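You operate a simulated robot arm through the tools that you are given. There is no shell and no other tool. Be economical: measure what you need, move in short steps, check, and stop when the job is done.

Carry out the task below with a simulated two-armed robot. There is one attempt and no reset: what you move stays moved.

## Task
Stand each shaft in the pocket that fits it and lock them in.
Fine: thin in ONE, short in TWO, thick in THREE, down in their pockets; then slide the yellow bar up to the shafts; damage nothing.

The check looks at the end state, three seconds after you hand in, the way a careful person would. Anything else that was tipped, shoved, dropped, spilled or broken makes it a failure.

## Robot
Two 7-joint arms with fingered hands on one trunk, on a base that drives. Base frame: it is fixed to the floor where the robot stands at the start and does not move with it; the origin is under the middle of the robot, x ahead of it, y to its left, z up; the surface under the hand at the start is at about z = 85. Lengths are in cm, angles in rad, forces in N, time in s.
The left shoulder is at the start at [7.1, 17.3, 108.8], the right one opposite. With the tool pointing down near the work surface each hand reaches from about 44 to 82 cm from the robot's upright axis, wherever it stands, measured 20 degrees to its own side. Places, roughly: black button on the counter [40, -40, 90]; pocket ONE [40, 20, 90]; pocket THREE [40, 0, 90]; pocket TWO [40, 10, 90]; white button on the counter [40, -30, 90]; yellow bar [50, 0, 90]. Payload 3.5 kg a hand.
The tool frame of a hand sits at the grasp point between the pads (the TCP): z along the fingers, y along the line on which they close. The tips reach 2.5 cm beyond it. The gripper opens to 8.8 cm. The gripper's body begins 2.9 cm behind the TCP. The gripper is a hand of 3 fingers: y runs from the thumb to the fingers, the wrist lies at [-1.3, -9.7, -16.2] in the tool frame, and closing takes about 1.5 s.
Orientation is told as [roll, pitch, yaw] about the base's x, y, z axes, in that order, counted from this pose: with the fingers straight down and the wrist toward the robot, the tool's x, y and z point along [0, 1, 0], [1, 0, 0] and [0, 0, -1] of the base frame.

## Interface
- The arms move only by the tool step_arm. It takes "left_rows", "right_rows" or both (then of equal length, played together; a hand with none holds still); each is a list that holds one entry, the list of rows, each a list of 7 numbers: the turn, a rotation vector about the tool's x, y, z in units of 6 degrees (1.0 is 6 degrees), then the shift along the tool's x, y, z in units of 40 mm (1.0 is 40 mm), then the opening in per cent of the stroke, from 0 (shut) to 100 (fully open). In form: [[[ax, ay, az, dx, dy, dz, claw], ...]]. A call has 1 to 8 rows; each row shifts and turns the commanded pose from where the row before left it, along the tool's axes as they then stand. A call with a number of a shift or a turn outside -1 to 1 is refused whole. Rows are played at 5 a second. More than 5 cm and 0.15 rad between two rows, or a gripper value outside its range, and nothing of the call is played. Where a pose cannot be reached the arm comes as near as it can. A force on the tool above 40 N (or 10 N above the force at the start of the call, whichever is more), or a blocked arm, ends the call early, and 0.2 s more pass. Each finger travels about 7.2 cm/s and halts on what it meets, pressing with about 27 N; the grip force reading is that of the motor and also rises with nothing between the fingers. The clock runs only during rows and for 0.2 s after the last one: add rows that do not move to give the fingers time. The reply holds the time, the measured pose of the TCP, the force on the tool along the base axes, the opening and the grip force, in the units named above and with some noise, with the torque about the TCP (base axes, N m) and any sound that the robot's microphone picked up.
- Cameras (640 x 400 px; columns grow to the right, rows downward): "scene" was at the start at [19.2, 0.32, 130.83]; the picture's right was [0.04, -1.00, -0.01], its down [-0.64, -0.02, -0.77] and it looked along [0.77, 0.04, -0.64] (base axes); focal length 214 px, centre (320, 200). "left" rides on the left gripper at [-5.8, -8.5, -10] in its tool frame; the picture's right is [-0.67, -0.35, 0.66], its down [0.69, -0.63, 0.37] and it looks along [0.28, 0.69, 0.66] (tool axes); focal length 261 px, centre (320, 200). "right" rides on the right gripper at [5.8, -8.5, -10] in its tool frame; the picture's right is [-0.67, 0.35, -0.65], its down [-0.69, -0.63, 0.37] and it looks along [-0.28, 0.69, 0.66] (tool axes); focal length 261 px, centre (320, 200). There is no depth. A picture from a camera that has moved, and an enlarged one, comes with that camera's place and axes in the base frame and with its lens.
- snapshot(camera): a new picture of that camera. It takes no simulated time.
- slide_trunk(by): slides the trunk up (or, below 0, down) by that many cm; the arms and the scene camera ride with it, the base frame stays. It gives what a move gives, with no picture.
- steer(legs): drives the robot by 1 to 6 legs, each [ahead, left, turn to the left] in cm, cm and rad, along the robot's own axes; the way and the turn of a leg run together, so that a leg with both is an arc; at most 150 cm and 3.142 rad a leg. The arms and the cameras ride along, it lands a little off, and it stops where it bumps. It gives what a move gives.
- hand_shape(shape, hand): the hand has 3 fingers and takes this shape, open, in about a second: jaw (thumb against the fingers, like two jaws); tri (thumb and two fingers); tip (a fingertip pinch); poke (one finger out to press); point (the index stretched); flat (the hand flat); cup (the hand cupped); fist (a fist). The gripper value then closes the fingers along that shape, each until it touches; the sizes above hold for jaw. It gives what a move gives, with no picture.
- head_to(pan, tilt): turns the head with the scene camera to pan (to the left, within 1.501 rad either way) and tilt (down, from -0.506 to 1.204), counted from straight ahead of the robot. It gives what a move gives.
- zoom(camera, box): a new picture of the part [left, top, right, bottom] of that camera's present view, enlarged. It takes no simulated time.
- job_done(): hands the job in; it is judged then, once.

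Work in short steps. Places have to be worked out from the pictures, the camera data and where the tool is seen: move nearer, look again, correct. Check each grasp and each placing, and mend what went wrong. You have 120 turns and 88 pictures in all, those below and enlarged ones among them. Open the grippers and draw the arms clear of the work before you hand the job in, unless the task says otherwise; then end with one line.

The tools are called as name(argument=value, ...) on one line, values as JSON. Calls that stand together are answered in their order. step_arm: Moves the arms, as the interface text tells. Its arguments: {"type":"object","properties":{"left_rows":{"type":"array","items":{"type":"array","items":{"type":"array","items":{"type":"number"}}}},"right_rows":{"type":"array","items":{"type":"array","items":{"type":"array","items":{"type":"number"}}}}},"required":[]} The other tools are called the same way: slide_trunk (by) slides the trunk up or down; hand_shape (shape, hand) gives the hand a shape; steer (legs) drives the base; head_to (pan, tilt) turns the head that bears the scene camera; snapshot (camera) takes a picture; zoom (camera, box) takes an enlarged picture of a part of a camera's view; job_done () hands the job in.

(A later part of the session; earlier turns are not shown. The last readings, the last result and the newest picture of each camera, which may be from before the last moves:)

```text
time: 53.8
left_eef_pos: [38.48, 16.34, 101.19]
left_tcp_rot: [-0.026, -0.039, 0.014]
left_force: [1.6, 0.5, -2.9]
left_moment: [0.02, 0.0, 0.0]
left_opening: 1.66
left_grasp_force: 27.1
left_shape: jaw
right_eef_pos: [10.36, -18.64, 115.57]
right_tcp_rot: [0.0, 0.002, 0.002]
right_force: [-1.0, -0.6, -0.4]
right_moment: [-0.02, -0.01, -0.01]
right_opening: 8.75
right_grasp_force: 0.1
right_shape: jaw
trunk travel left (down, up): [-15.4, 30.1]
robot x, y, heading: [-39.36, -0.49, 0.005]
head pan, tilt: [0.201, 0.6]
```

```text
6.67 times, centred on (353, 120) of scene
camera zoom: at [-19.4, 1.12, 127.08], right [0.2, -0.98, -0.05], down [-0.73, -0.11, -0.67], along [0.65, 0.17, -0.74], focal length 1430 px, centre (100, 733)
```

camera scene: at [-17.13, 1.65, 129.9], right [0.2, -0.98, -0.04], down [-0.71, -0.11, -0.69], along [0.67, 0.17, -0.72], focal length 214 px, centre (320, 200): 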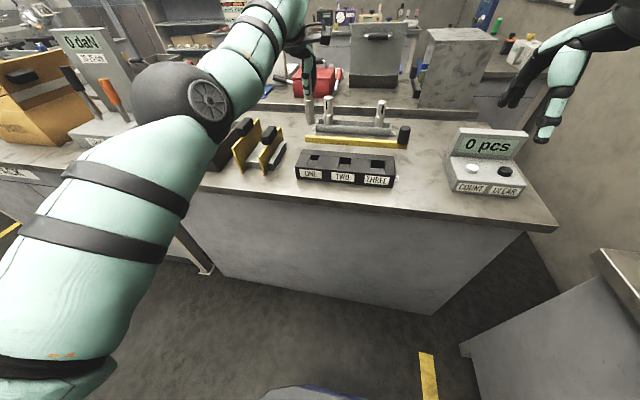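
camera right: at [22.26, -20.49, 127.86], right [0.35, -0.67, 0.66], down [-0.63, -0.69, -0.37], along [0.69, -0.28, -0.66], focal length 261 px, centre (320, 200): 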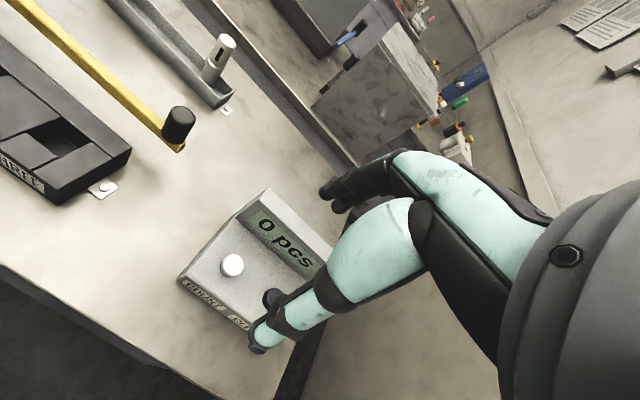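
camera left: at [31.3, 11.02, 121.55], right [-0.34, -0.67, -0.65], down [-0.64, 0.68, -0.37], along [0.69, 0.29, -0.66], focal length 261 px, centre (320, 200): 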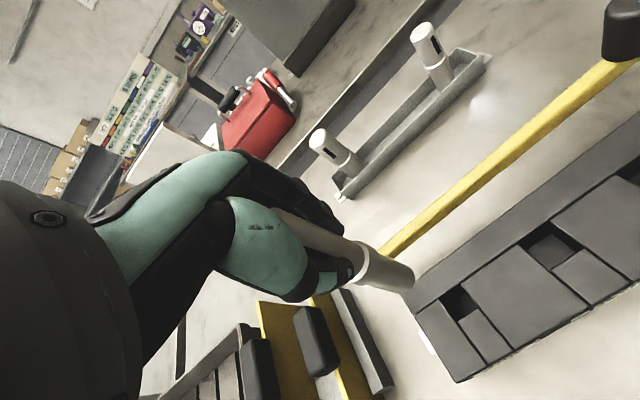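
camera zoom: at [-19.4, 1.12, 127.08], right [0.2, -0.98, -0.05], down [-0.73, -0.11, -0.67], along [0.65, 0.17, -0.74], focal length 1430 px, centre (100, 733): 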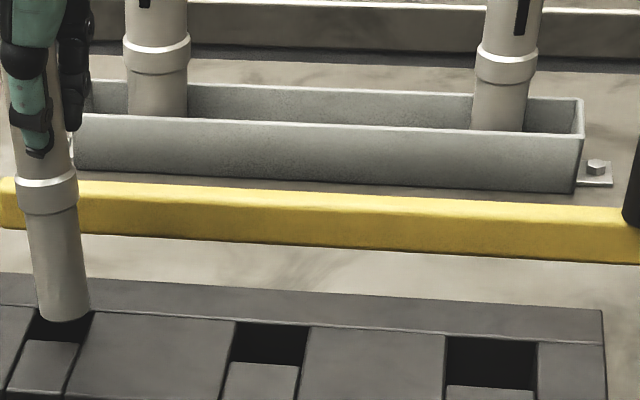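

Both cameras agree the shaft leans: bottom −y by 0.073 and −x by 0.026 rad, while the bottom itself is over the hole. I raise slightly, straighten the hand by those angles and compensate y.

slide_trunk(by=1)

step_arm(left_rows=[[[-0.13, 0.35, 0, -0.09, 0, 0, 0], [-0.12, 0.35, 0, -0.09, 0, 0, 0], [0, 0, 0, 0, 0, 0, 0], [0, 0, 0, 0, 0, 0, 0]]])

zoom(camera="left", box=[320, 200, 480, 300])

zoom(camera="scene", box=[290, 70, 386, 150])

```text
time: 54.3
left_eef_pos: [38.46, 16.44, 102.3]
left_tcp_rot: [-0.026, -0.04, 0.015]
left_force: [0.4, 0.1, -3.2]
left_moment: [-0.04, -0.03, 0.02]
left_opening: 1.64
left_grasp_force: 27.1
left_shape: jaw
right_eef_pos: [10.29, -18.66, 116.86]
right_tcp_rot: [0.0, 0.002, 0.001]
right_force: [0.6, -0.3, -0.4]
right_moment: [-0.01, 0.03, -0.01]
right_opening: 8.75
right_grasp_force: 0.1
right_shape: jaw
trunk travel left (down, up): [-16.4, 29.1]
robot x, y, heading: [-39.64, -0.45, 0.007]
head pan, tilt: [0.201, 0.6]
```

```text
time: 55.3
left_eef_pos: [38.48, 15.7, 102.29]
left_tcp_rot: [0.047, -0.068, 0.012]
left_force: [-0.5, 0.0, -2.4]
left_moment: [-0.05, 0.02, 0.02]
left_opening: 1.65
left_grasp_force: 26.9
left_shape: jaw
right_eef_pos: [10.46, -18.68, 116.66]
right_tcp_rot: [0.001, 0.003, 0.002]
right_force: [0.4, 0.3, 0.4]
right_moment: [-0.04, -0.02, 0.03]
right_opening: 8.78
right_grasp_force: 0.0
right_shape: jaw
trunk travel left (down, up): [-16.4, 29.1]
robot x, y, heading: [-39.65, -0.68, 0.002]
head pan, tilt: [0.201, 0.6]
```

```text
4.00 times, centred on (400, 250) of left
camera zoom: at [29.4, 9.29, 111.5], right [-0.29, -0.64, -0.71], down [-0.61, 0.69, -0.37], along [0.73, 0.33, -0.6], focal length 1043 px, centre (0, 0)
```

zoom: 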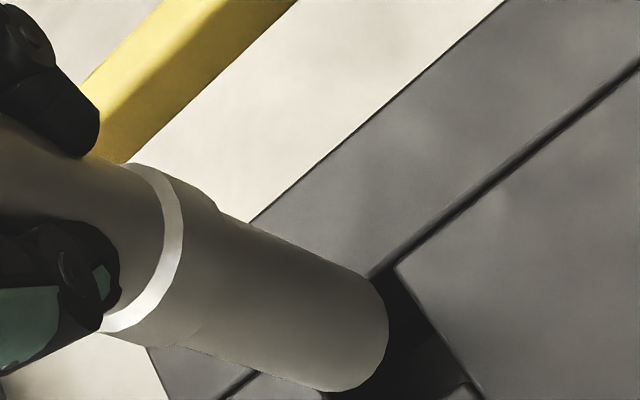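

```text
5.00 times, centred on (338, 110) of scene
camera zoom: at [-20.19, 1.11, 128.44], right [0.2, -0.98, -0.04], down [-0.72, -0.11, -0.68], along [0.66, 0.17, -0.73], focal length 1072 px, centre (230, 650)
```

zoom: 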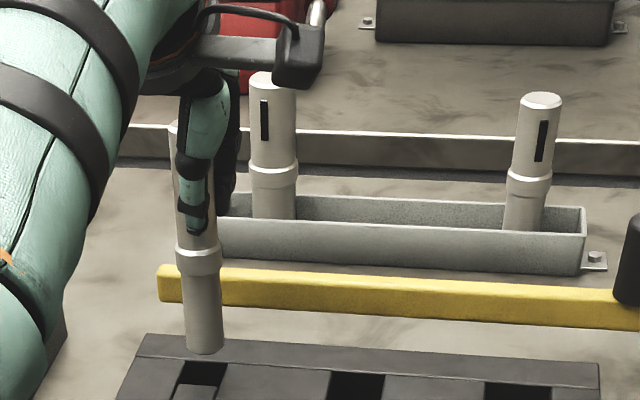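

The shaft is vertical again, with its bottom at about (38.75, 16.58, 91.8) against a hole centre of (38.55, 16.57). I drive back 0.2 cm and zoom the head camera on the bottom and hole.

steer(legs=[[-0.2, 0, 0]])

slide_trunk(by=-1.3)

zoom(camera="scene", box=[300, 115, 364, 155])

```text
time: 56.0
left_eef_pos: [38.27, 15.7, 102.47]
left_tcp_rot: [0.048, -0.065, 0.013]
left_force: [0.5, -0.4, -3.0]
left_moment: [0.0, 0.02, -0.03]
left_opening: 1.63
left_grasp_force: 27.0
left_shape: jaw
right_eef_pos: [10.28, -18.69, 116.71]
right_tcp_rot: [0.001, 0.002, 0.002]
right_force: [-0.1, 0.4, -0.1]
right_moment: [-0.01, -0.03, 0.03]
right_opening: 8.78
right_grasp_force: 0.1
right_shape: jaw
trunk travel left (down, up): [-16.4, 29.1]
robot x, y, heading: [-39.49, -0.37, 0.004]
head pan, tilt: [0.201, 0.6]
```

```text
time: 56.7
left_eef_pos: [38.23, 15.67, 100.88]
left_tcp_rot: [0.046, -0.064, 0.013]
left_force: [-0.2, 1.3, -2.9]
left_moment: [-0.05, 0.01, 0.0]
left_opening: 1.6
left_grasp_force: 27.0
left_shape: jaw
right_eef_pos: [10.3, -18.74, 115.47]
right_tcp_rot: [-0.001, 0.002, 0.003]
right_force: [0.1, 0.5, 1.0]
right_moment: [-0.03, 0.02, 0.01]
right_opening: 8.76
right_grasp_force: 0.1
right_shape: jaw
trunk travel left (down, up): [-15.1, 30.4]
robot x, y, heading: [-39.83, -0.85, 0.008]
head pan, tilt: [0.201, 0.6]
```

```text
10.00 times, centred on (332, 135) of scene
camera zoom: at [-19.35, 1.11, 126.65], right [0.2, -0.98, -0.05], down [-0.74, -0.11, -0.67], along [0.65, 0.17, -0.74], focal length 2145 px, centre (200, 850)
```

zoom: 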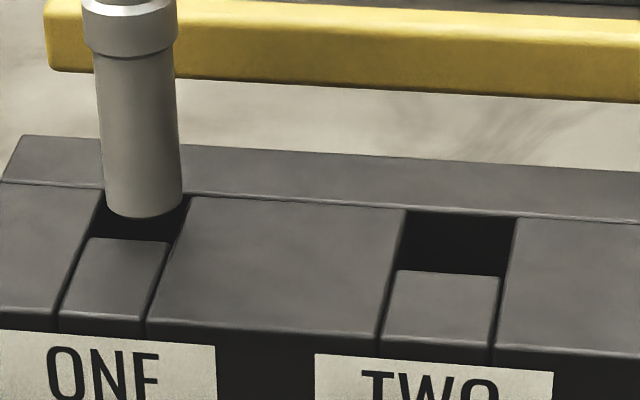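

Very clear view: the shaft needs ~0.2 cm to +y and ~0.2 cm to −x. I drive that and lower.

steer(legs=[[-0.2, 0, 0]])

step_arm(left_rows=[[[0, 0, 0, 0.05, 0, 0, 0], [0, 0, 0, 0, 0, 0, 0]]])

slide_trunk(by=-0.6)

zoom(camera="scene", box=[300, 110, 364, 150])

```text
time: 57.4
left_eef_pos: [37.98, 15.76, 101.13]
left_tcp_rot: [0.047, -0.065, 0.013]
left_force: [-0.8, 0.1, -2.3]
left_moment: [-0.01, 0.01, 0.03]
left_opening: 1.64
left_grasp_force: 27.6
left_shape: jaw
right_eef_pos: [9.99, -18.63, 115.41]
right_tcp_rot: [0.0, 0.002, 0.002]
right_force: [-0.8, 0.0, 0.1]
right_moment: [-0.01, 0.01, -0.01]
right_opening: 8.77
right_grasp_force: 0.1
right_shape: jaw
trunk travel left (down, up): [-15.1, 30.4]
robot x, y, heading: [-39.99, -0.74, 0.005]
head pan, tilt: [0.201, 0.6]
```

```text
time: 58.0
left_eef_pos: [38.09, 15.86, 101.1]
left_tcp_rot: [0.048, -0.064, 0.011]
left_force: [0.0, 0.2, -2.5]
left_moment: [0.02, -0.02, 0.01]
left_opening: 1.61
left_grasp_force: 26.4
left_shape: jaw
right_eef_pos: [10.04, -18.74, 115.43]
right_tcp_rot: [0.0, 0.004, 0.003]
right_force: [0.0, -0.8, 0.4]
right_moment: [-0.03, 0.03, -0.01]
right_opening: 8.75
right_grasp_force: 0.0
right_shape: jaw
trunk travel left (down, up): [-15.1, 30.4]
robot x, y, heading: [-39.77, -0.59, 0.004]
head pan, tilt: [0.201, 0.6]
```

```text
time: 58.5
left_eef_pos: [38.04, 15.82, 100.42]
left_tcp_rot: [0.047, -0.065, 0.012]
left_force: [0.7, 0.0, -0.6]
left_moment: [-0.02, -0.02, 0.01]
left_opening: 1.63
left_grasp_force: 27.4
left_shape: jaw
right_eef_pos: [9.98, -18.84, 114.93]
right_tcp_rot: [0.002, 0.001, 0.003]
right_force: [0.3, -1.2, 0.1]
right_moment: [0.01, 0.01, -0.02]
right_opening: 8.75
right_grasp_force: 0.0
right_shape: jaw
trunk travel left (down, up): [-14.5, 31.0]
robot x, y, heading: [-39.56, -0.86, -0.001]
head pan, tilt: [0.201, 0.6]
```

```text
10.00 times, centred on (332, 130) of scene
camera zoom: at [-19.2, 1.07, 125.85], right [0.2, -0.98, -0.05], down [-0.74, -0.11, -0.66], along [0.64, 0.17, -0.75], focal length 2145 px, centre (200, 900)
```

zoom: 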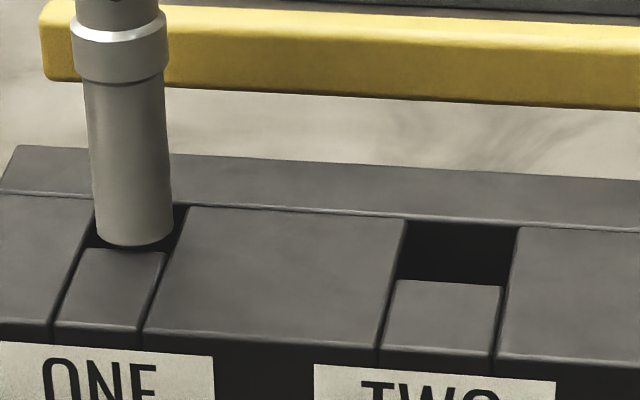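

It looks centred in the hole, with no contact yet. I lower another 0.8.

slide_trunk(by=-0.8)

```text
time: 59.1
left_eef_pos: [37.87, 15.76, 100.11]
left_tcp_rot: [0.048, -0.073, 0.01]
left_force: [4.8, -3.2, 23.2]
left_moment: [0.0, -0.31, -0.01]
left_opening: 1.79
left_grasp_force: 27.5
left_shape: jaw
right_eef_pos: [9.63, -18.84, 114.24]
right_tcp_rot: [0.002, -0.003, 0.004]
right_force: [0.9, 0.9, 0.4]
right_moment: [0.01, -0.02, 0.02]
right_opening: 8.79
right_grasp_force: 0.0
right_shape: jaw
trunk travel left (down, up): [-13.7, 31.8]
robot x, y, heading: [-39.69, -0.62, 0.001]
head pan, tilt: [0.201, 0.6]
```

Contact is on the −x/+y corner, judging from the force and torque. I raise, shift +0.15 x and −0.1 y, and lower less.

slide_trunk(by=0.8)

step_arm(left_rows=[[[0, 0, 0, -0.03, 0, 0, 0], [0, 0, 0, 0, 0, 0, 0]]])

steer(legs=[[0.15, 0, 0]])

slide_trunk(by=-0.5)

zoom(camera="scene", box=[304, 108, 352, 138])

```text
time: 59.7
left_eef_pos: [37.94, 16.03, 100.32]
left_tcp_rot: [0.048, -0.062, 0.012]
left_force: [0.8, -0.7, 2.0]
left_moment: [-0.01, -0.05, -0.01]
left_opening: 1.7
left_grasp_force: 27.1
left_shape: jaw
right_eef_pos: [9.93, -18.8, 114.77]
right_tcp_rot: [0.002, 0.001, 0.005]
right_force: [-0.9, 0.0, 0.5]
right_moment: [0.01, 0.04, -0.03]
right_opening: 8.78
right_grasp_force: 0.1
right_shape: jaw
trunk travel left (down, up): [-14.5, 31.0]
robot x, y, heading: [-39.97, -0.96, 0.005]
head pan, tilt: [0.201, 0.6]
```

```text
time: 60.3
left_eef_pos: [38.1, 15.72, 100.34]
left_tcp_rot: [0.047, -0.065, 0.012]
left_force: [0.9, 0.4, -2.8]
left_moment: [-0.08, 0.03, 0.01]
left_opening: 1.64
left_grasp_force: 27.4
left_shape: jaw
right_eef_pos: [9.97, -18.74, 114.76]
right_tcp_rot: [0.0, 0.001, 0.004]
right_force: [0.1, 0.6, -0.3]
right_moment: [0.01, -0.02, 0.01]
right_opening: 8.75
right_grasp_force: 0.1
right_shape: jaw
trunk travel left (down, up): [-14.5, 31.0]
robot x, y, heading: [-39.78, -0.6, 0.001]
head pan, tilt: [0.201, 0.6]
```

```text
time: 61.0
left_eef_pos: [38.23, 15.75, 100.55]
left_tcp_rot: [0.046, -0.064, 0.013]
left_force: [0.2, 1.1, -3.4]
left_moment: [-0.04, 0.06, -0.02]
left_opening: 1.64
left_grasp_force: 26.5
left_shape: jaw
right_eef_pos: [10.06, -18.59, 114.88]
right_tcp_rot: [0.0, 0.002, 0.005]
right_force: [0.2, 0.6, -0.3]
right_moment: [0.02, -0.03, -0.01]
right_opening: 8.77
right_grasp_force: 0.0
right_shape: jaw
trunk travel left (down, up): [-14.5, 31.0]
robot x, y, heading: [-40.06, -0.44, 0.007]
head pan, tilt: [0.201, 0.6]
```

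```text
time: 61.5
left_eef_pos: [38.0, 15.76, 100.19]
left_tcp_rot: [0.047, -0.069, 0.013]
left_force: [2.8, -1.6, 10.7]
left_moment: [0.03, -0.18, 0.04]
left_opening: 1.66
left_grasp_force: 26.8
left_shape: jaw
right_eef_pos: [10.0, -18.84, 114.55]
right_tcp_rot: [0.003, 0.001, 0.003]
right_force: [0.8, 0.5, -0.6]
right_moment: [0.02, -0.02, 0.01]
right_opening: 8.77
right_grasp_force: 0.2
right_shape: jaw
trunk travel left (down, up): [-14.0, 31.5]
robot x, y, heading: [-40.03, -0.61, 0.002]
head pan, tilt: [0.201, 0.6]
```

```text
13.33 times, centred on (328, 123) of scene
camera zoom: at [-18.8, 1.04, 125.21], right [0.2, -0.98, -0.05], down [-0.75, -0.11, -0.66], along [0.64, 0.17, -0.75], focal length 2860 px, centre (213, 1227)
```

zoom: 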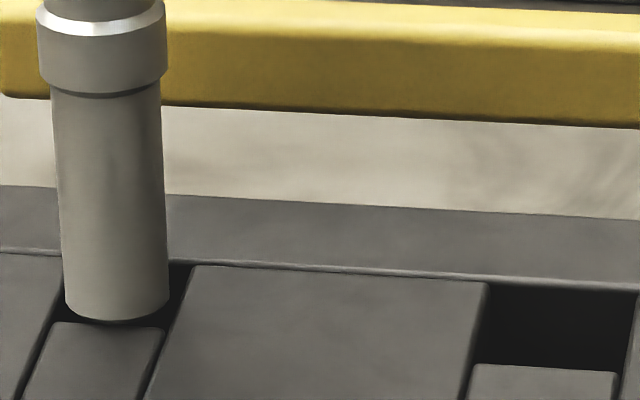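

Visually near-centred; the forces still indicate the −x/+y edge and the image suggests −y 0.08 and +x 0.1. I repeat with that small correction.

slide_trunk(by=0.5)

step_arm(left_rows=[[[0, 0, 0, -0.02, 0, 0, 0], [0, 0, 0, 0, 0, 0, 0]]])

steer(legs=[[0.2, 0, 0]])

slide_trunk(by=-0.7)

```text
time: 62.0
left_eef_pos: [38.37, 15.79, 100.22]
left_tcp_rot: [0.047, -0.063, 0.013]
left_force: [0.5, 1.2, -2.9]
left_moment: [-0.03, 0.02, -0.02]
left_opening: 1.65
left_grasp_force: 27.5
left_shape: jaw
right_eef_pos: [10.27, -18.71, 114.9]
right_tcp_rot: [-0.001, 0.002, 0.004]
right_force: [-1.0, -0.5, 0.4]
right_moment: [-0.01, 0.02, 0.02]
right_opening: 8.77
right_grasp_force: 0.2
right_shape: jaw
trunk travel left (down, up): [-14.5, 31.0]
robot x, y, heading: [-39.97, -0.26, 0.002]
head pan, tilt: [0.201, 0.6]
```

```text
time: 62.6
left_eef_pos: [38.27, 15.6, 100.49]
left_tcp_rot: [0.047, -0.064, 0.013]
left_force: [0.2, -0.6, -3.5]
left_moment: [-0.03, 0.0, 0.0]
left_opening: 1.65
left_grasp_force: 26.9
left_shape: jaw
right_eef_pos: [10.09, -18.73, 114.81]
right_tcp_rot: [0.0, 0.001, 0.004]
right_force: [0.5, 0.1, -0.7]
right_moment: [0.02, -0.04, 0.01]
right_opening: 8.77
right_grasp_force: 0.0
right_shape: jaw
trunk travel left (down, up): [-14.5, 31.0]
robot x, y, heading: [-39.86, -0.69, 0.004]
head pan, tilt: [0.201, 0.6]
```

```text
time: 63.4
left_eef_pos: [38.23, 15.55, 100.55]
left_tcp_rot: [0.047, -0.066, 0.011]
left_force: [-0.1, 0.7, -2.7]
left_moment: [-0.02, 0.03, 0.04]
left_opening: 1.61
left_grasp_force: 27.6
left_shape: jaw
right_eef_pos: [10.46, -18.7, 114.83]
right_tcp_rot: [0.001, 0.004, 0.004]
right_force: [0.7, -0.3, -1.1]
right_moment: [-0.01, 0.02, 0.03]
right_opening: 8.78
right_grasp_force: 0.0
right_shape: jaw
trunk travel left (down, up): [-14.5, 31.0]
robot x, y, heading: [-39.6, -0.54, 0.004]
head pan, tilt: [0.201, 0.6]
```

```text
time: 63.9
left_eef_pos: [38.32, 15.58, 100.01]
left_tcp_rot: [0.047, -0.072, 0.013]
left_force: [5.5, -0.6, 16.2]
left_moment: [0.1, -0.24, 0.02]
left_opening: 1.67
left_grasp_force: 27.1
left_shape: jaw
right_eef_pos: [10.19, -18.7, 114.35]
right_tcp_rot: [0.001, -0.001, 0.002]
right_force: [0.0, 0.9, -0.4]
right_moment: [0.0, 0.0, 0.02]
right_opening: 8.75
right_grasp_force: 0.0
right_shape: jaw
trunk travel left (down, up): [-13.8, 31.7]
robot x, y, heading: [-39.61, -0.49, 0.003]
head pan, tilt: [0.201, 0.6]
```

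The Fx of +5.5 says the −x edge is still touching, and it sits 0.2 lower now. I lift slightly and drive +0.25 in x.

slide_trunk(by=0.4)

steer(legs=[[0.25, 0, 0]])

slide_trunk(by=-0.7)

zoom(camera="scene", box=[304, 108, 352, 138])

```text
time: 64.5
left_eef_pos: [38.44, 15.49, 100.1]
left_tcp_rot: [0.048, -0.064, 0.012]
left_force: [1.6, -1.0, 6.9]
left_moment: [0.04, -0.02, -0.02]
left_opening: 1.63
left_grasp_force: 27.1
left_shape: jaw
right_eef_pos: [10.2, -18.71, 114.55]
right_tcp_rot: [0.002, 0.002, 0.004]
right_force: [-0.7, -0.6, -0.4]
right_moment: [0.01, 0.01, 0.02]
right_opening: 8.76
right_grasp_force: 0.0
right_shape: jaw
trunk travel left (down, up): [-14.2, 31.3]
robot x, y, heading: [-39.58, -0.83, 0.005]
head pan, tilt: [0.201, 0.6]
```

```text
time: 65.2
left_eef_pos: [38.6, 15.72, 100.18]
left_tcp_rot: [0.048, -0.067, 0.013]
left_force: [0.7, 1.0, 2.7]
left_moment: [0.1, 0.15, -0.04]
left_opening: 1.6
left_grasp_force: 27.2
left_shape: jaw
right_eef_pos: [10.63, -18.71, 114.5]
right_tcp_rot: [0.0, 0.0, 0.003]
right_force: [0.2, -0.4, -0.3]
right_moment: [0.0, 0.02, 0.02]
right_opening: 8.83
right_grasp_force: 0.1
right_shape: jaw
trunk travel left (down, up): [-14.2, 31.3]
robot x, y, heading: [-39.5, -0.71, 0.001]
head pan, tilt: [0.201, 0.6]
```

```text
time: 65.7
left_eef_pos: [38.37, 15.57, 100.01]
left_tcp_rot: [0.048, -0.074, 0.015]
left_force: [4.8, 1.0, 25.5]
left_moment: [0.4, -0.07, -0.1]
left_opening: 1.71
left_grasp_force: 27.4
left_shape: jaw
right_eef_pos: [10.29, -18.79, 114.03]
right_tcp_rot: [0.002, -0.001, 0.002]
right_force: [0.7, 0.5, 0.3]
right_moment: [0.0, 0.02, -0.01]
right_opening: 8.78
right_grasp_force: 0.1
right_shape: jaw
trunk travel left (down, up): [-13.5, 32.0]
robot x, y, heading: [-39.14, -0.76, 0.012]
head pan, tilt: [0.201, 0.6]
```

```text
13.33 times, centred on (328, 123) of scene
camera zoom: at [-18.18, 1.03, 124.57], right [0.2, -0.98, -0.05], down [-0.75, -0.11, -0.65], along [0.63, 0.17, -0.76], focal length 2860 px, centre (213, 1227)
```

zoom: 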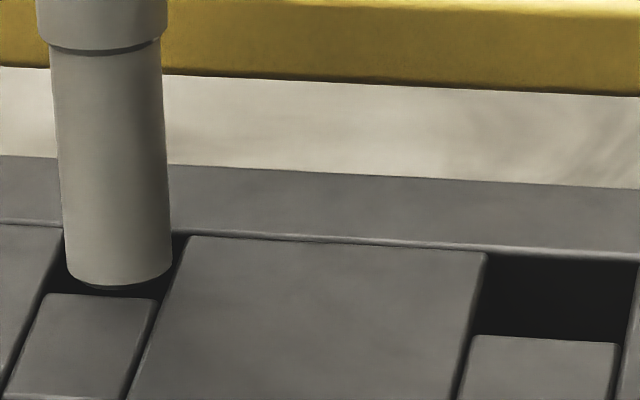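

The scale check gives 23 rows/cm, so I'm ~0.3 cm too far +x while y is centred. I lift, drive −0.3, and lower.

slide_trunk(by=0.6)

steer(legs=[[-0.3, 0, 0]])

slide_trunk(by=-0.6)

zoom(camera="scene", box=[304, 105, 352, 135])

```text
time: 66.3
left_eef_pos: [38.55, 15.69, 100.04]
left_tcp_rot: [0.049, -0.064, 0.012]
left_force: [0.7, 1.1, 11.0]
left_moment: [0.23, 0.15, -0.06]
left_opening: 1.72
left_grasp_force: 26.8
left_shape: jaw
right_eef_pos: [10.45, -18.63, 114.47]
right_tcp_rot: [0.002, 0.0, 0.005]
right_force: [-0.3, -1.0, -0.3]
right_moment: [0.03, 0.02, 0.0]
right_opening: 8.81
right_grasp_force: 0.1
right_shape: jaw
trunk travel left (down, up): [-14.1, 31.4]
robot x, y, heading: [-39.36, -0.43, 0.005]
head pan, tilt: [0.201, 0.6]
```

```text
time: 67.0
left_eef_pos: [38.34, 15.65, 100.06]
left_tcp_rot: [0.047, -0.067, 0.014]
left_force: [1.4, 1.8, 8.6]
left_moment: [0.25, -0.09, -0.08]
left_opening: 1.63
left_grasp_force: 26.5
left_shape: jaw
right_eef_pos: [10.2, -18.63, 114.45]
right_tcp_rot: [0.002, 0.001, 0.004]
right_force: [0.0, -0.2, -0.6]
right_moment: [-0.04, -0.02, -0.04]
right_opening: 8.76
right_grasp_force: 0.1
right_shape: jaw
trunk travel left (down, up): [-14.1, 31.4]
robot x, y, heading: [-39.89, -0.83, 0.003]
head pan, tilt: [0.201, 0.6]
```

```text
time: 67.5
left_eef_pos: [38.08, 15.54, 100.04]
left_tcp_rot: [0.048, -0.072, 0.014]
left_force: [5.6, 0.6, 26.4]
left_moment: [0.45, -0.24, -0.12]
left_opening: 1.74
left_grasp_force: 27.1
left_shape: jaw
right_eef_pos: [9.98, -18.71, 114.15]
right_tcp_rot: [0.001, -0.002, 0.005]
right_force: [0.3, -0.4, -1.0]
right_moment: [0.0, -0.01, 0.01]
right_opening: 8.77
right_grasp_force: 0.1
right_shape: jaw
trunk travel left (down, up): [-13.5, 32.0]
robot x, y, heading: [-39.38, -0.9, 0.003]
head pan, tilt: [0.201, 0.6]
```

```text
13.33 times, centred on (328, 120) of scene
camera zoom: at [-18.49, 1.03, 124.57], right [0.2, -0.98, -0.05], down [-0.75, -0.11, -0.65], along [0.63, 0.17, -0.76], focal length 2860 px, centre (213, 1267)
```

zoom: 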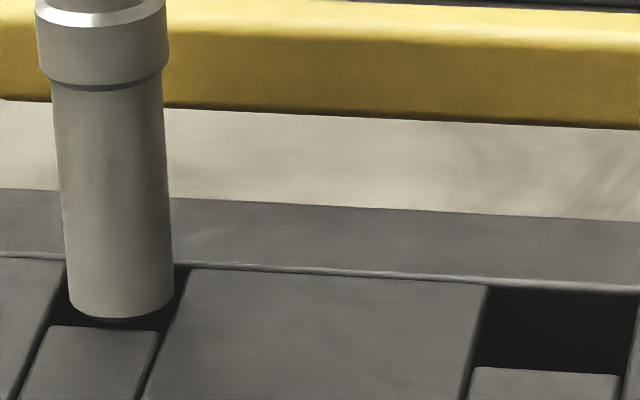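

Gaps now: −x 0.34 with the far rim touching, and y nearly centred. I lift and shift −0.2 x and +0.05 y, then lower.

slide_trunk(by=0.8)

steer(legs=[[-0.2, 0.05, 0]])

slide_trunk(by=-0.6)

```text
time: 68.1
left_eef_pos: [38.29, 15.62, 100.18]
left_tcp_rot: [0.052, -0.064, 0.011]
left_force: [1.3, 1.6, 4.5]
left_moment: [0.23, 0.05, -0.02]
left_opening: 1.7
left_grasp_force: 26.4
left_shape: jaw
right_eef_pos: [10.25, -18.65, 114.64]
right_tcp_rot: [0.0, 0.003, 0.004]
right_force: [0.9, 0.5, -0.9]
right_moment: [-0.01, -0.01, 0.01]
right_opening: 8.75
right_grasp_force: 0.1
right_shape: jaw
trunk travel left (down, up): [-14.3, 31.2]
robot x, y, heading: [-39.54, -0.45, -0.001]
head pan, tilt: [0.201, 0.6]
```

```text
time: 68.8
left_eef_pos: [38.12, 15.71, 100.15]
left_tcp_rot: [0.048, -0.065, 0.013]
left_force: [0.5, 2.0, 0.5]
left_moment: [0.16, 0.04, -0.01]
left_opening: 1.67
left_grasp_force: 27.2
left_shape: jaw
right_eef_pos: [10.16, -18.78, 114.74]
right_tcp_rot: [-0.002, 0.002, 0.004]
right_force: [0.1, -0.6, 0.1]
right_moment: [0.03, -0.03, 0.02]
right_opening: 8.76
right_grasp_force: 0.1
right_shape: jaw
trunk travel left (down, up): [-14.3, 31.2]
robot x, y, heading: [-39.9, -0.53, 0.003]
head pan, tilt: [0.201, 0.6]
```

```text
time: 69.4
left_eef_pos: [37.95, 15.52, 100.04]
left_tcp_rot: [0.047, -0.071, 0.01]
left_force: [4.8, 0.9, 21.1]
left_moment: [0.36, -0.29, -0.04]
left_opening: 1.68
left_grasp_force: 26.9
left_shape: jaw
right_eef_pos: [9.71, -18.55, 114.15]
right_tcp_rot: [0.001, -0.002, 0.004]
right_force: [-0.3, -0.4, 0.6]
right_moment: [0.0, 0.02, -0.02]
right_opening: 8.77
right_grasp_force: 0.0
right_shape: jaw
trunk travel left (down, up): [-13.7, 31.8]
robot x, y, heading: [-39.99, -0.68, 0.005]
head pan, tilt: [0.201, 0.6]
```

Still catching. I check the left camera while lightly loaded to see which edge is touching.

zoom(camera="left", box=[370, 235, 450, 305])

zoom(camera="scene", box=[306, 110, 338, 130])

```text
5.71 times, centred on (410, 270) of left
camera zoom: at [28.84, 9.27, 109.13], right [-0.29, -0.64, -0.71], down [-0.61, 0.69, -0.38], along [0.73, 0.33, -0.6], focal length 1489 px, centre (-194, -200)
```

zoom: 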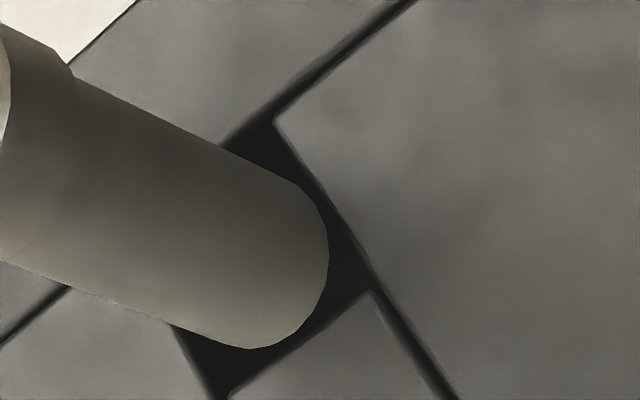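

```text
16.00 times, centred on (322, 120) of scene
camera zoom: at [-18.75, 1.1, 124.82], right [0.2, -0.98, -0.05], down [-0.75, -0.11, -0.65], along [0.63, 0.17, -0.76], focal length 3432 px, centre (288, 1480)
```

zoom: 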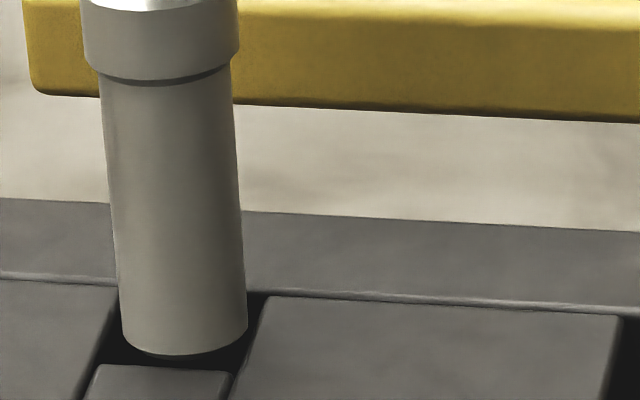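

The unloaded readings (Fy≈+2 with tau_x≈+0.2) mean the tip is already inside and bearing on the −y wall, and the head view agrees (right gap ~0, left ~0.35). I nudge +y 0.15 and press on.

slide_trunk(by=0.5)

step_arm(left_rows=[[[0, 0, 0, 0.04, 0, 0, 0], [0, 0, 0, 0, 0, 0, 0]]])

slide_trunk(by=-0.7)

```text
time: 69.9
left_eef_pos: [38.02, 15.65, 100.07]
left_tcp_rot: [0.049, -0.066, 0.011]
left_force: [2.1, 1.4, 8.7]
left_moment: [0.27, -0.12, -0.06]
left_opening: 1.66
left_grasp_force: 27.1
left_shape: jaw
right_eef_pos: [9.95, -18.6, 114.63]
right_tcp_rot: [0.001, 0.005, 0.004]
right_force: [0.4, 0.7, -0.5]
right_moment: [0.03, -0.01, -0.01]
right_opening: 8.78
right_grasp_force: 0.1
right_shape: jaw
trunk travel left (down, up): [-14.2, 31.3]
robot x, y, heading: [-40.12, -0.77, 0.004]
head pan, tilt: [0.201, 0.6]
```

```text
time: 70.5
left_eef_pos: [38.06, 15.92, 100.1]
left_tcp_rot: [0.049, -0.064, 0.011]
left_force: [1.9, 1.0, 5.6]
left_moment: [0.14, -0.04, -0.04]
left_opening: 1.68
left_grasp_force: 26.6
left_shape: jaw
right_eef_pos: [10.05, -18.51, 114.57]
right_tcp_rot: [0.0, 0.001, 0.003]
right_force: [0.4, -0.2, 0.2]
right_moment: [0.02, 0.02, -0.02]
right_opening: 8.75
right_grasp_force: 0.1
right_shape: jaw
trunk travel left (down, up): [-14.2, 31.3]
robot x, y, heading: [-39.71, -0.57, 0.001]
head pan, tilt: [0.201, 0.6]
```

```text
time: 71.1
left_eef_pos: [37.75, 15.82, 99.96]
left_tcp_rot: [0.049, -0.073, 0.012]
left_force: [5.1, 0.9, 29.1]
left_moment: [0.4, -0.36, -0.06]
left_opening: 1.75
left_grasp_force: 27.4
left_shape: jaw
right_eef_pos: [9.61, -18.68, 114.01]
right_tcp_rot: [0.003, -0.006, 0.005]
right_force: [-0.3, 1.1, 0.3]
right_moment: [0.03, 0.0, 0.0]
right_opening: 8.74
right_grasp_force: 0.1
right_shape: jaw
trunk travel left (down, up): [-13.5, 32.0]
robot x, y, heading: [-39.79, -0.62, 0.0]
head pan, tilt: [0.201, 0.6]
```

The arm's compliance masks things. I unload, then loosen the fingers slightly as a loose cage so the shaft can straighten itself and settle into the mouth of the hole.

slide_trunk(by=0.5)

step_arm(left_rows=[[[0, 0, 0, 0, 0, 0, 22], [0, 0, 0, 0, 0, 0, 25], [0, 0, 0, 0, 0, 0, 25]]])

zoom(camera="scene", box=[296, 75, 376, 135])

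```text
time: 71.6
left_eef_pos: [37.96, 15.84, 100.05]
left_tcp_rot: [0.047, -0.066, 0.012]
left_force: [2.9, 0.3, 17.0]
left_moment: [0.27, -0.18, -0.04]
left_opening: 1.77
left_grasp_force: 27.3
left_shape: jaw
right_eef_pos: [9.88, -18.63, 114.34]
right_tcp_rot: [0.002, 0.001, 0.003]
right_force: [0.2, 0.4, -0.7]
right_moment: [-0.03, 0.02, -0.04]
right_opening: 8.79
right_grasp_force: 0.1
right_shape: jaw
trunk travel left (down, up): [-14.0, 31.5]
robot x, y, heading: [-40.02, -0.52, 0.01]
head pan, tilt: [0.201, 0.6]
```

```text
time: 72.4
left_eef_pos: [38.05, 15.77, 99.84]
left_tcp_rot: [0.047, -0.062, 0.013]
left_force: [-0.1, 0.1, -0.3]
left_moment: [0.02, -0.01, 0.05]
left_opening: 2.2
left_grasp_force: 0.1
left_shape: jaw
right_eef_pos: [10.12, -18.71, 114.33]
right_tcp_rot: [0.002, 0.002, 0.004]
right_force: [-0.4, 0.6, 1.0]
right_moment: [0.01, 0.0, 0.03]
right_opening: 8.75
right_grasp_force: 0.0
right_shape: jaw
trunk travel left (down, up): [-14.0, 31.5]
robot x, y, heading: [-40.07, -0.4, 0.005]
head pan, tilt: [0.201, 0.6]
```

```text
6.67 times, centred on (336, 105) of scene
camera zoom: at [-18.76, 1.14, 125.15], right [0.2, -0.98, -0.05], down [-0.75, -0.11, -0.66], along [0.64, 0.17, -0.75], focal length 1430 px, centre (213, 833)
```

zoom: 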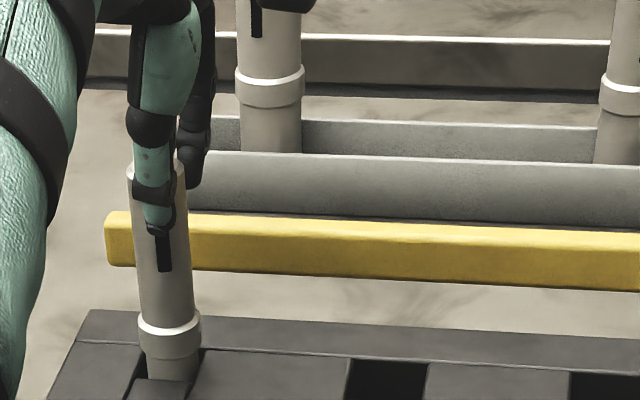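

The shaft dropped into pocket ONE and stands upright. I open the hand and raise the trunk to clear it.

step_arm(left_rows=[[[0, 0, 0, 0, 0, 0, 40], [0, 0, 0, 0, 0, 0, 70], [0, 0, 0, 0, 0, 0, 100], [0, 0, 0, 0, 0, 0, 100], [0, 0, 0, 0, 0, 0, 100]]])

slide_trunk(by=7)

snapshot(camera="scene")

```text
time: 73.6
left_eef_pos: [38.28, 15.79, 99.88]
left_tcp_rot: [0.048, -0.066, 0.014]
left_force: [-1.8, 0.2, -0.7]
left_moment: [0.0, -0.02, 0.01]
left_opening: 8.77
left_grasp_force: 0.0
left_shape: jaw
right_eef_pos: [10.01, -18.5, 114.19]
right_tcp_rot: [-0.001, 0.002, 0.003]
right_force: [0.0, -0.3, -0.3]
right_moment: [0.02, -0.01, -0.03]
right_opening: 8.76
right_grasp_force: 0.0
right_shape: jaw
trunk travel left (down, up): [-14.0, 31.5]
robot x, y, heading: [-40.31, -0.79, -0.002]
head pan, tilt: [0.201, 0.6]
```

```text
time: 74.7
left_eef_pos: [37.34, 15.94, 110.0]
left_tcp_rot: [0.047, -0.105, 0.013]
left_force: [1.0, -0.1, 0.8]
left_moment: [-0.02, 0.0, 0.02]
left_opening: 8.76
left_grasp_force: 0.1
left_shape: jaw
right_eef_pos: [10.14, -18.69, 121.24]
right_tcp_rot: [0.0, 0.003, 0.003]
right_force: [-1.0, 0.9, -0.6]
right_moment: [-0.04, 0.03, 0.02]
right_opening: 8.77
right_grasp_force: 0.1
right_shape: jaw
trunk travel left (down, up): [-21.0, 24.5]
robot x, y, heading: [-40.26, -0.99, 0.002]
head pan, tilt: [0.201, 0.6]
```

```text
18 pictures are left
camera scene: at [-23.69, 1.15, 134.33], right [0.2, -0.98, -0.03], down [-0.68, -0.11, -0.73], along [0.71, 0.17, -0.69], focal length 214 px, centre (320, 200)
```

scene: 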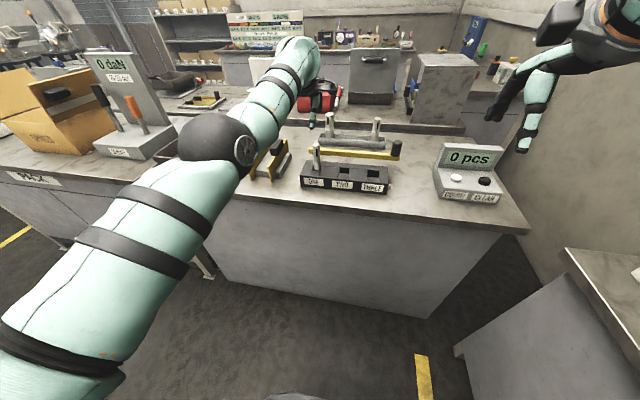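

Shaft one is in. The right arm is in a fresh, bent posture, so I use it for the others. I drive so that the right hand is in front of the short shaft (66.4, −3.8), with everything well above the shafts.

steer(legs=[[20, 7, 0], [18.5, 8, 0]])

step_arm(right_rows=[[[0, 0, 0, 0, 0.8, 0.4, 100], [0, 0, 0, 0, 0.8, 0.4, 100], [0, 0, 0, 0, 0.8, 0.5, 100], [0, 0, 0, 0, 0.8, 0.5, 100], [0, 0, 0, 0, 0.3, 0.5, 100], [0, 0, 0, 0, 0, 0, 100]]])

snapshot(camera="right")

```text
time: 77.5
left_eef_pos: [75.26, 30.33, 110.22]
left_tcp_rot: [0.046, -0.105, 0.005]
left_force: [0.1, -0.4, 0.3]
left_moment: [0.04, 0.0, 0.01]
left_opening: 8.76
left_grasp_force: 0.0
left_shape: jaw
right_eef_pos: [48.04, -3.94, 121.37]
right_tcp_rot: [0.003, -0.001, -0.002]
right_force: [0.0, 0.3, -0.3]
right_moment: [0.0, 0.0, -0.04]
right_opening: 8.77
right_grasp_force: 0.0
right_shape: jaw
trunk travel left (down, up): [-21.0, 24.5]
robot x, y, heading: [-1.84, 14.16, -0.004]
head pan, tilt: [0.201, 0.6]
```

```text
time: 78.9
left_eef_pos: [75.31, 30.34, 110.22]
left_tcp_rot: [0.046, -0.106, 0.006]
left_force: [-0.4, -0.1, 0.5]
left_moment: [-0.04, 0.01, -0.06]
left_opening: 8.74
left_grasp_force: 0.0
left_shape: jaw
right_eef_pos: [62.12, -3.97, 112.27]
right_tcp_rot: [0.001, 0.001, -0.002]
right_force: [-0.2, -0.3, -0.2]
right_moment: [-0.02, 0.01, 0.0]
right_opening: 8.76
right_grasp_force: 0.1
right_shape: jaw
trunk travel left (down, up): [-21.0, 24.5]
robot x, y, heading: [-1.57, 14.33, -0.009]
head pan, tilt: [0.201, 0.6]
```

```text
17 pictures are left
camera right: at [53.43, 1.76, 122.19], right [0.35, -0.67, 0.65], down [-0.63, -0.68, -0.37], along [0.69, -0.29, -0.66], focal length 261 px, centre (320, 200)
```

right: 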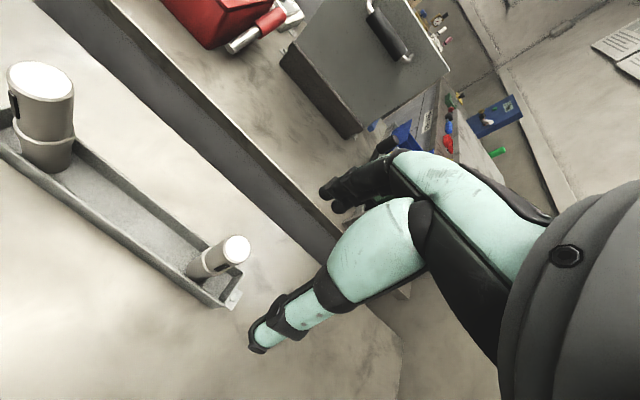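

The short shaft top computes to (66.2, −3.85). I centre the right hand over it and descend until the tips are just above the top.

step_arm(right_rows=[[[0, 0, 0, 0.02, 0.5, 0, 100], [0, 0, 0, 0, 0.5, 0.5, 100], [0, 0, 0, 0, 0, 0.8, 100], [0, 0, 0, 0, 0, 0.8, 100], [0, 0, 0, 0, 0, 0.7, 100], [0, 0, 0, 0, 0, 0, 100]]])

snapshot(camera="right")

```text
time: 80.3
left_eef_pos: [75.26, 30.47, 110.13]
left_tcp_rot: [0.046, -0.105, 0.007]
left_force: [0.4, -0.4, -0.3]
left_moment: [0.03, -0.01, 0.0]
left_opening: 8.76
left_grasp_force: 0.1
left_shape: jaw
right_eef_pos: [65.95, -3.85, 101.05]
right_tcp_rot: [0.001, 0.001, -0.001]
right_force: [0.3, 0.4, 0.2]
right_moment: [0.0, 0.02, 0.0]
right_opening: 8.77
right_grasp_force: 0.1
right_shape: jaw
trunk travel left (down, up): [-21.0, 24.5]
robot x, y, heading: [-1.66, 14.37, 0.001]
head pan, tilt: [0.201, 0.6]
```

```text
16 pictures are left
camera right: at [57.26, 1.83, 110.99], right [0.35, -0.67, 0.65], down [-0.63, -0.68, -0.37], along [0.69, -0.29, -0.66], focal length 261 px, centre (320, 200)
```

right: 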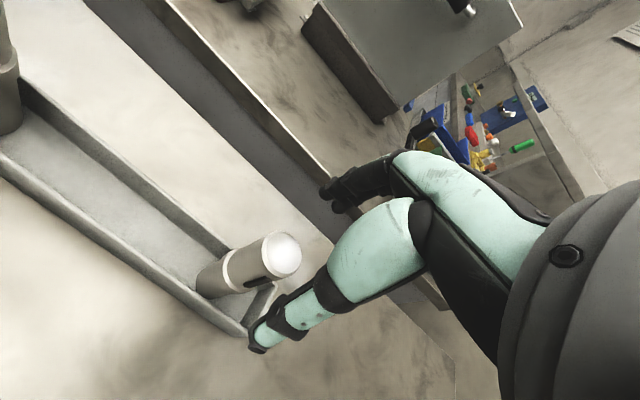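

The short shaft top is at (66.0, −3.8, 96.6), well aligned. Mirroring what the left hand needed, I shift +0.4 in y for the thumb, descend to z≈95 and close.

step_arm(right_rows=[[[0, 0, 0, 0.1, 0, 0.1, 100], [0, 0, 0, 0, 0, 0.5, 100], [0, 0, 0, 0, 0, 0.5, 100], [0, 0, 0, 0, 0, 0.4, 100], [0, 0, 0, 0, 0, 0, 100]]])

step_arm(right_rows=[[[0, 0, 0, 0, 0, 0, 40], [0, 0, 0, 0, 0, 0, 10], [0, 0, 0, 0, 0, 0, 0], [0, 0, 0, 0, 0, 0, 0], [0, 0, 0, 0, 0, 0, 0], [0, 0, 0, 0, 0, 0, 0], [0, 0, 0, 0, 0, 0, 0]]])

zoom(camera="right", box=[180, 150, 420, 350])

```text
time: 81.5
left_eef_pos: [75.36, 30.27, 110.02]
left_tcp_rot: [0.047, -0.105, 0.005]
left_force: [0.0, 0.0, 0.4]
left_moment: [-0.01, -0.02, -0.03]
left_opening: 8.75
left_grasp_force: 0.1
left_shape: jaw
right_eef_pos: [66.02, -3.51, 94.96]
right_tcp_rot: [0.0, 0.002, -0.002]
right_force: [0.6, 0.2, -0.9]
right_moment: [0.0, 0.01, 0.02]
right_opening: 8.77
right_grasp_force: 0.0
right_shape: jaw
trunk travel left (down, up): [-21.0, 24.5]
robot x, y, heading: [-1.89, 14.19, 0.001]
head pan, tilt: [0.201, 0.6]
```

```text
time: 83.1
left_eef_pos: [75.33, 30.43, 110.0]
left_tcp_rot: [0.046, -0.103, 0.007]
left_force: [0.1, -0.3, -0.3]
left_moment: [-0.04, 0.03, 0.01]
left_opening: 8.75
left_grasp_force: 0.0
left_shape: jaw
right_eef_pos: [66.01, -3.5, 94.89]
right_tcp_rot: [0.0, 0.003, -0.003]
right_force: [-1.0, 0.6, -0.5]
right_moment: [0.01, 0.0, 0.02]
right_opening: 2.23
right_grasp_force: 27.3
right_shape: jaw
trunk travel left (down, up): [-21.0, 24.5]
robot x, y, heading: [-2.04, 14.38, -0.002]
head pan, tilt: [0.201, 0.6]
```

```text
2.00 times, centred on (300, 250) of right
camera zoom: at [57.32, 2.26, 104.97], right [0.35, -0.67, 0.65], down [-0.63, -0.68, -0.37], along [0.69, -0.29, -0.66], focal length 521 px, centre (360, 100)
```

zoom: 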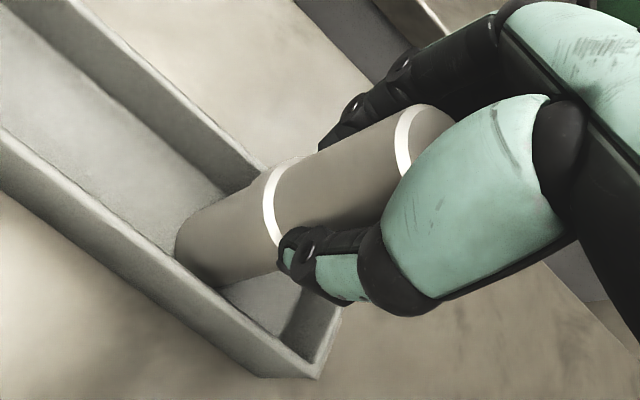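

The grip is solid on the short shaft (opening 2.23). I lift 8 cm and retract the arm moderately, moving away from the bar's knob.

step_arm(right_rows=[[[0, 0, 0, 0, 0, -0.4, 0], [0, 0, 0, 0, 0, -0.8, 0], [0, 0, 0, 0, 0, -0.8, 0], [0, 0, 0, 0.25, -0.5, -0.1, 0], [0, 0, 0, 0.3, -0.7, 0, 0], [0, 0, 0, 0.3, -0.7, 0, 0], [0, 0, 0, 0.3, -0.6, 0, 0], [0, 0, 0, 0, 0, 0, 0]]])

steer(legs=[[-17.7, 5, 0]])

snapshot(camera="right")

```text
time: 84.9
left_eef_pos: [75.34, 30.4, 110.11]
left_tcp_rot: [0.047, -0.104, 0.006]
left_force: [0.8, 0.3, 0.5]
left_moment: [-0.01, 0.0, 0.01]
left_opening: 8.79
left_grasp_force: 0.1
left_shape: jaw
right_eef_pos: [56.25, 0.96, 103.14]
right_tcp_rot: [0.002, 0.001, -0.002]
right_force: [0.5, -0.7, -2.9]
right_moment: [0.05, 0.0, 0.02]
right_opening: 2.2
right_grasp_force: 27.0
right_shape: jaw
trunk travel left (down, up): [-21.0, 24.5]
robot x, y, heading: [-1.73, 14.43, -0.002]
head pan, tilt: [0.201, 0.6]
```

```text
time: 86.5
left_eef_pos: [57.66, 35.17, 109.86]
left_tcp_rot: [0.048, -0.103, 0.007]
left_force: [-0.1, 0.5, -0.4]
left_moment: [-0.01, 0.06, 0.0]
left_opening: 8.76
left_grasp_force: 0.1
left_shape: jaw
right_eef_pos: [38.51, 6.03, 103.12]
right_tcp_rot: [0.003, 0.005, -0.003]
right_force: [0.2, 0.3, -4.1]
right_moment: [-0.04, 0.0, 0.01]
right_opening: 2.21
right_grasp_force: 26.7
right_shape: jaw
trunk travel left (down, up): [-21.0, 24.5]
robot x, y, heading: [-19.48, 19.38, -0.003]
head pan, tilt: [0.201, 0.6]
```

```text
14 pictures are left
camera right: at [29.87, 11.65, 113.15], right [0.35, -0.67, 0.65], down [-0.63, -0.68, -0.36], along [0.69, -0.29, -0.66], focal length 261 px, centre (320, 200)
```

right: 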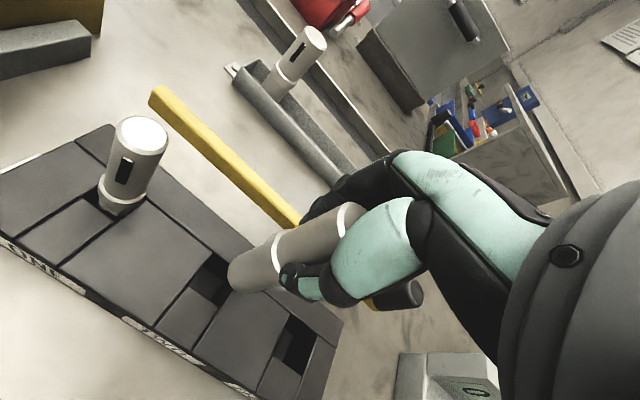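

The short shaft is already near pocket TWO, and the thin shaft stands well seated. I zoom to measure hole TWO against the shaft bottom.

zoom(camera="right", box=[130, 225, 290, 345])

```text
3.33 times, centred on (210, 285) of right
camera zoom: at [29.87, 11.65, 113.15], right [0.35, -0.67, 0.65], down [-0.63, -0.68, -0.36], along [0.69, -0.29, -0.66], focal length 869 px, centre (687, -83)
```

zoom: 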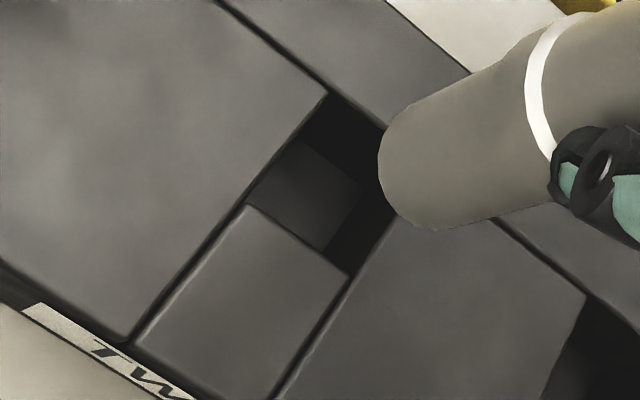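

In the same frame the shaft bottom is at (38.1, 5.74) and hole TWO's centre at (37.9, 6.5). I shift −0.2 x and +0.75 y and lower to just above the surface.

step_arm(right_rows=[[[0, 0, 0, 0.19, -0.05, 0, 0], [0, 0, 0, 0, 0, 0.4, 0], [0, 0, 0, 0, 0, 0.45, 0], [0, 0, 0, 0, 0, 0, 0]]])

zoom(camera="right", box=[160, 220, 320, 340])

head_to(pan=-0.2, tilt=0.6)

snapshot(camera="scene")

```text
time: 87.5
left_eef_pos: [57.72, 35.31, 109.98]
left_tcp_rot: [0.045, -0.104, 0.006]
left_force: [-0.6, -1.4, 0.1]
left_moment: [0.0, -0.04, -0.02]
left_opening: 8.77
left_grasp_force: 0.0
left_shape: jaw
right_eef_pos: [38.38, 6.68, 99.74]
right_tcp_rot: [0.003, 0.003, -0.004]
right_force: [-0.2, -0.3, -3.7]
right_moment: [0.02, 0.0, -0.03]
right_opening: 2.2
right_grasp_force: 27.5
right_shape: jaw
trunk travel left (down, up): [-21.0, 24.5]
robot x, y, heading: [-19.97, 19.11, -0.001]
head pan, tilt: [0.201, 0.6]
```

```text
3.33 times, centred on (240, 280) of right
camera zoom: at [29.62, 12.44, 109.74], right [0.35, -0.67, 0.65], down [-0.63, -0.68, -0.36], along [0.69, -0.29, -0.66], focal length 869 px, centre (587, -67)
```

zoom: 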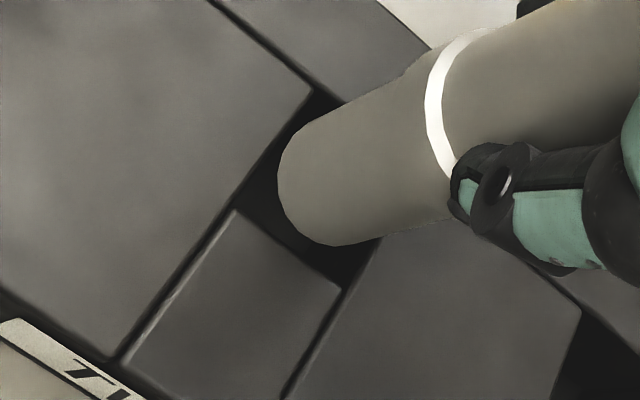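

```text
time: 88.3
left_eef_pos: [57.61, 35.27, 110.12]
left_tcp_rot: [0.048, -0.105, 0.007]
left_force: [-0.1, 1.1, -0.2]
left_moment: [0.02, 0.01, 0.01]
left_opening: 8.76
left_grasp_force: 0.0
left_shape: jaw
right_eef_pos: [38.23, 6.79, 99.76]
right_tcp_rot: [-0.002, 0.002, -0.002]
right_force: [-0.1, -0.1, -2.8]
right_moment: [0.02, 0.02, 0.0]
right_opening: 2.21
right_grasp_force: 27.2
right_shape: jaw
trunk travel left (down, up): [-21.0, 24.5]
robot x, y, heading: [-19.75, 19.33, -0.008]
head pan, tilt: [-0.201, 0.6]
```

```text
11 pictures are left
camera scene: at [-3.33, 17.36, 134.34], right [-0.2, -0.98, 0.03], down [-0.68, 0.11, -0.73], along [0.71, -0.17, -0.69], focal length 214 px, centre (320, 200)
```

scene: 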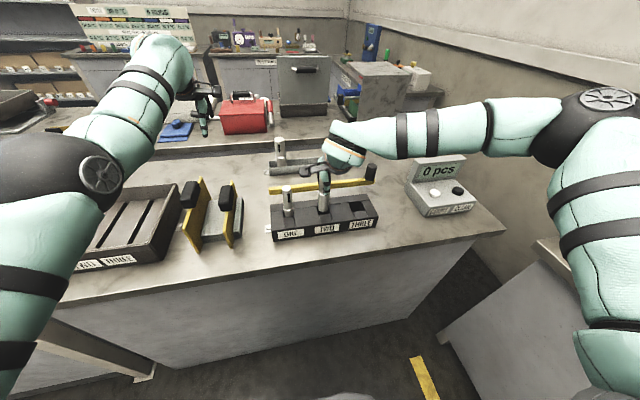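

The shaft bottom and hole TWO centre now agree within 0.05 cm in the same frame. I lower 0.8 cm gently.

step_arm(right_rows=[[[0, 0, 0, 0, 0, 0.1, 0], [0, 0, 0, 0, 0, 0.1, 0], [0, 0, 0, 0, 0, 0, 0]]])

```text
time: 89.1
left_eef_pos: [57.6, 35.36, 109.95]
left_tcp_rot: [0.047, -0.103, 0.008]
left_force: [0.4, 0.2, -0.1]
left_moment: [0.01, 0.04, -0.03]
left_opening: 8.78
left_grasp_force: 0.0
left_shape: jaw
right_eef_pos: [38.18, 6.78, 98.96]
right_tcp_rot: [0.001, 0.001, -0.003]
right_force: [-0.4, 0.4, -4.0]
right_moment: [0.0, -0.01, 0.0]
right_opening: 2.2
right_grasp_force: 27.2
right_shape: jaw
trunk travel left (down, up): [-21.0, 24.5]
robot x, y, heading: [-19.45, 19.41, -0.002]
head pan, tilt: [-0.201, 0.6]
```

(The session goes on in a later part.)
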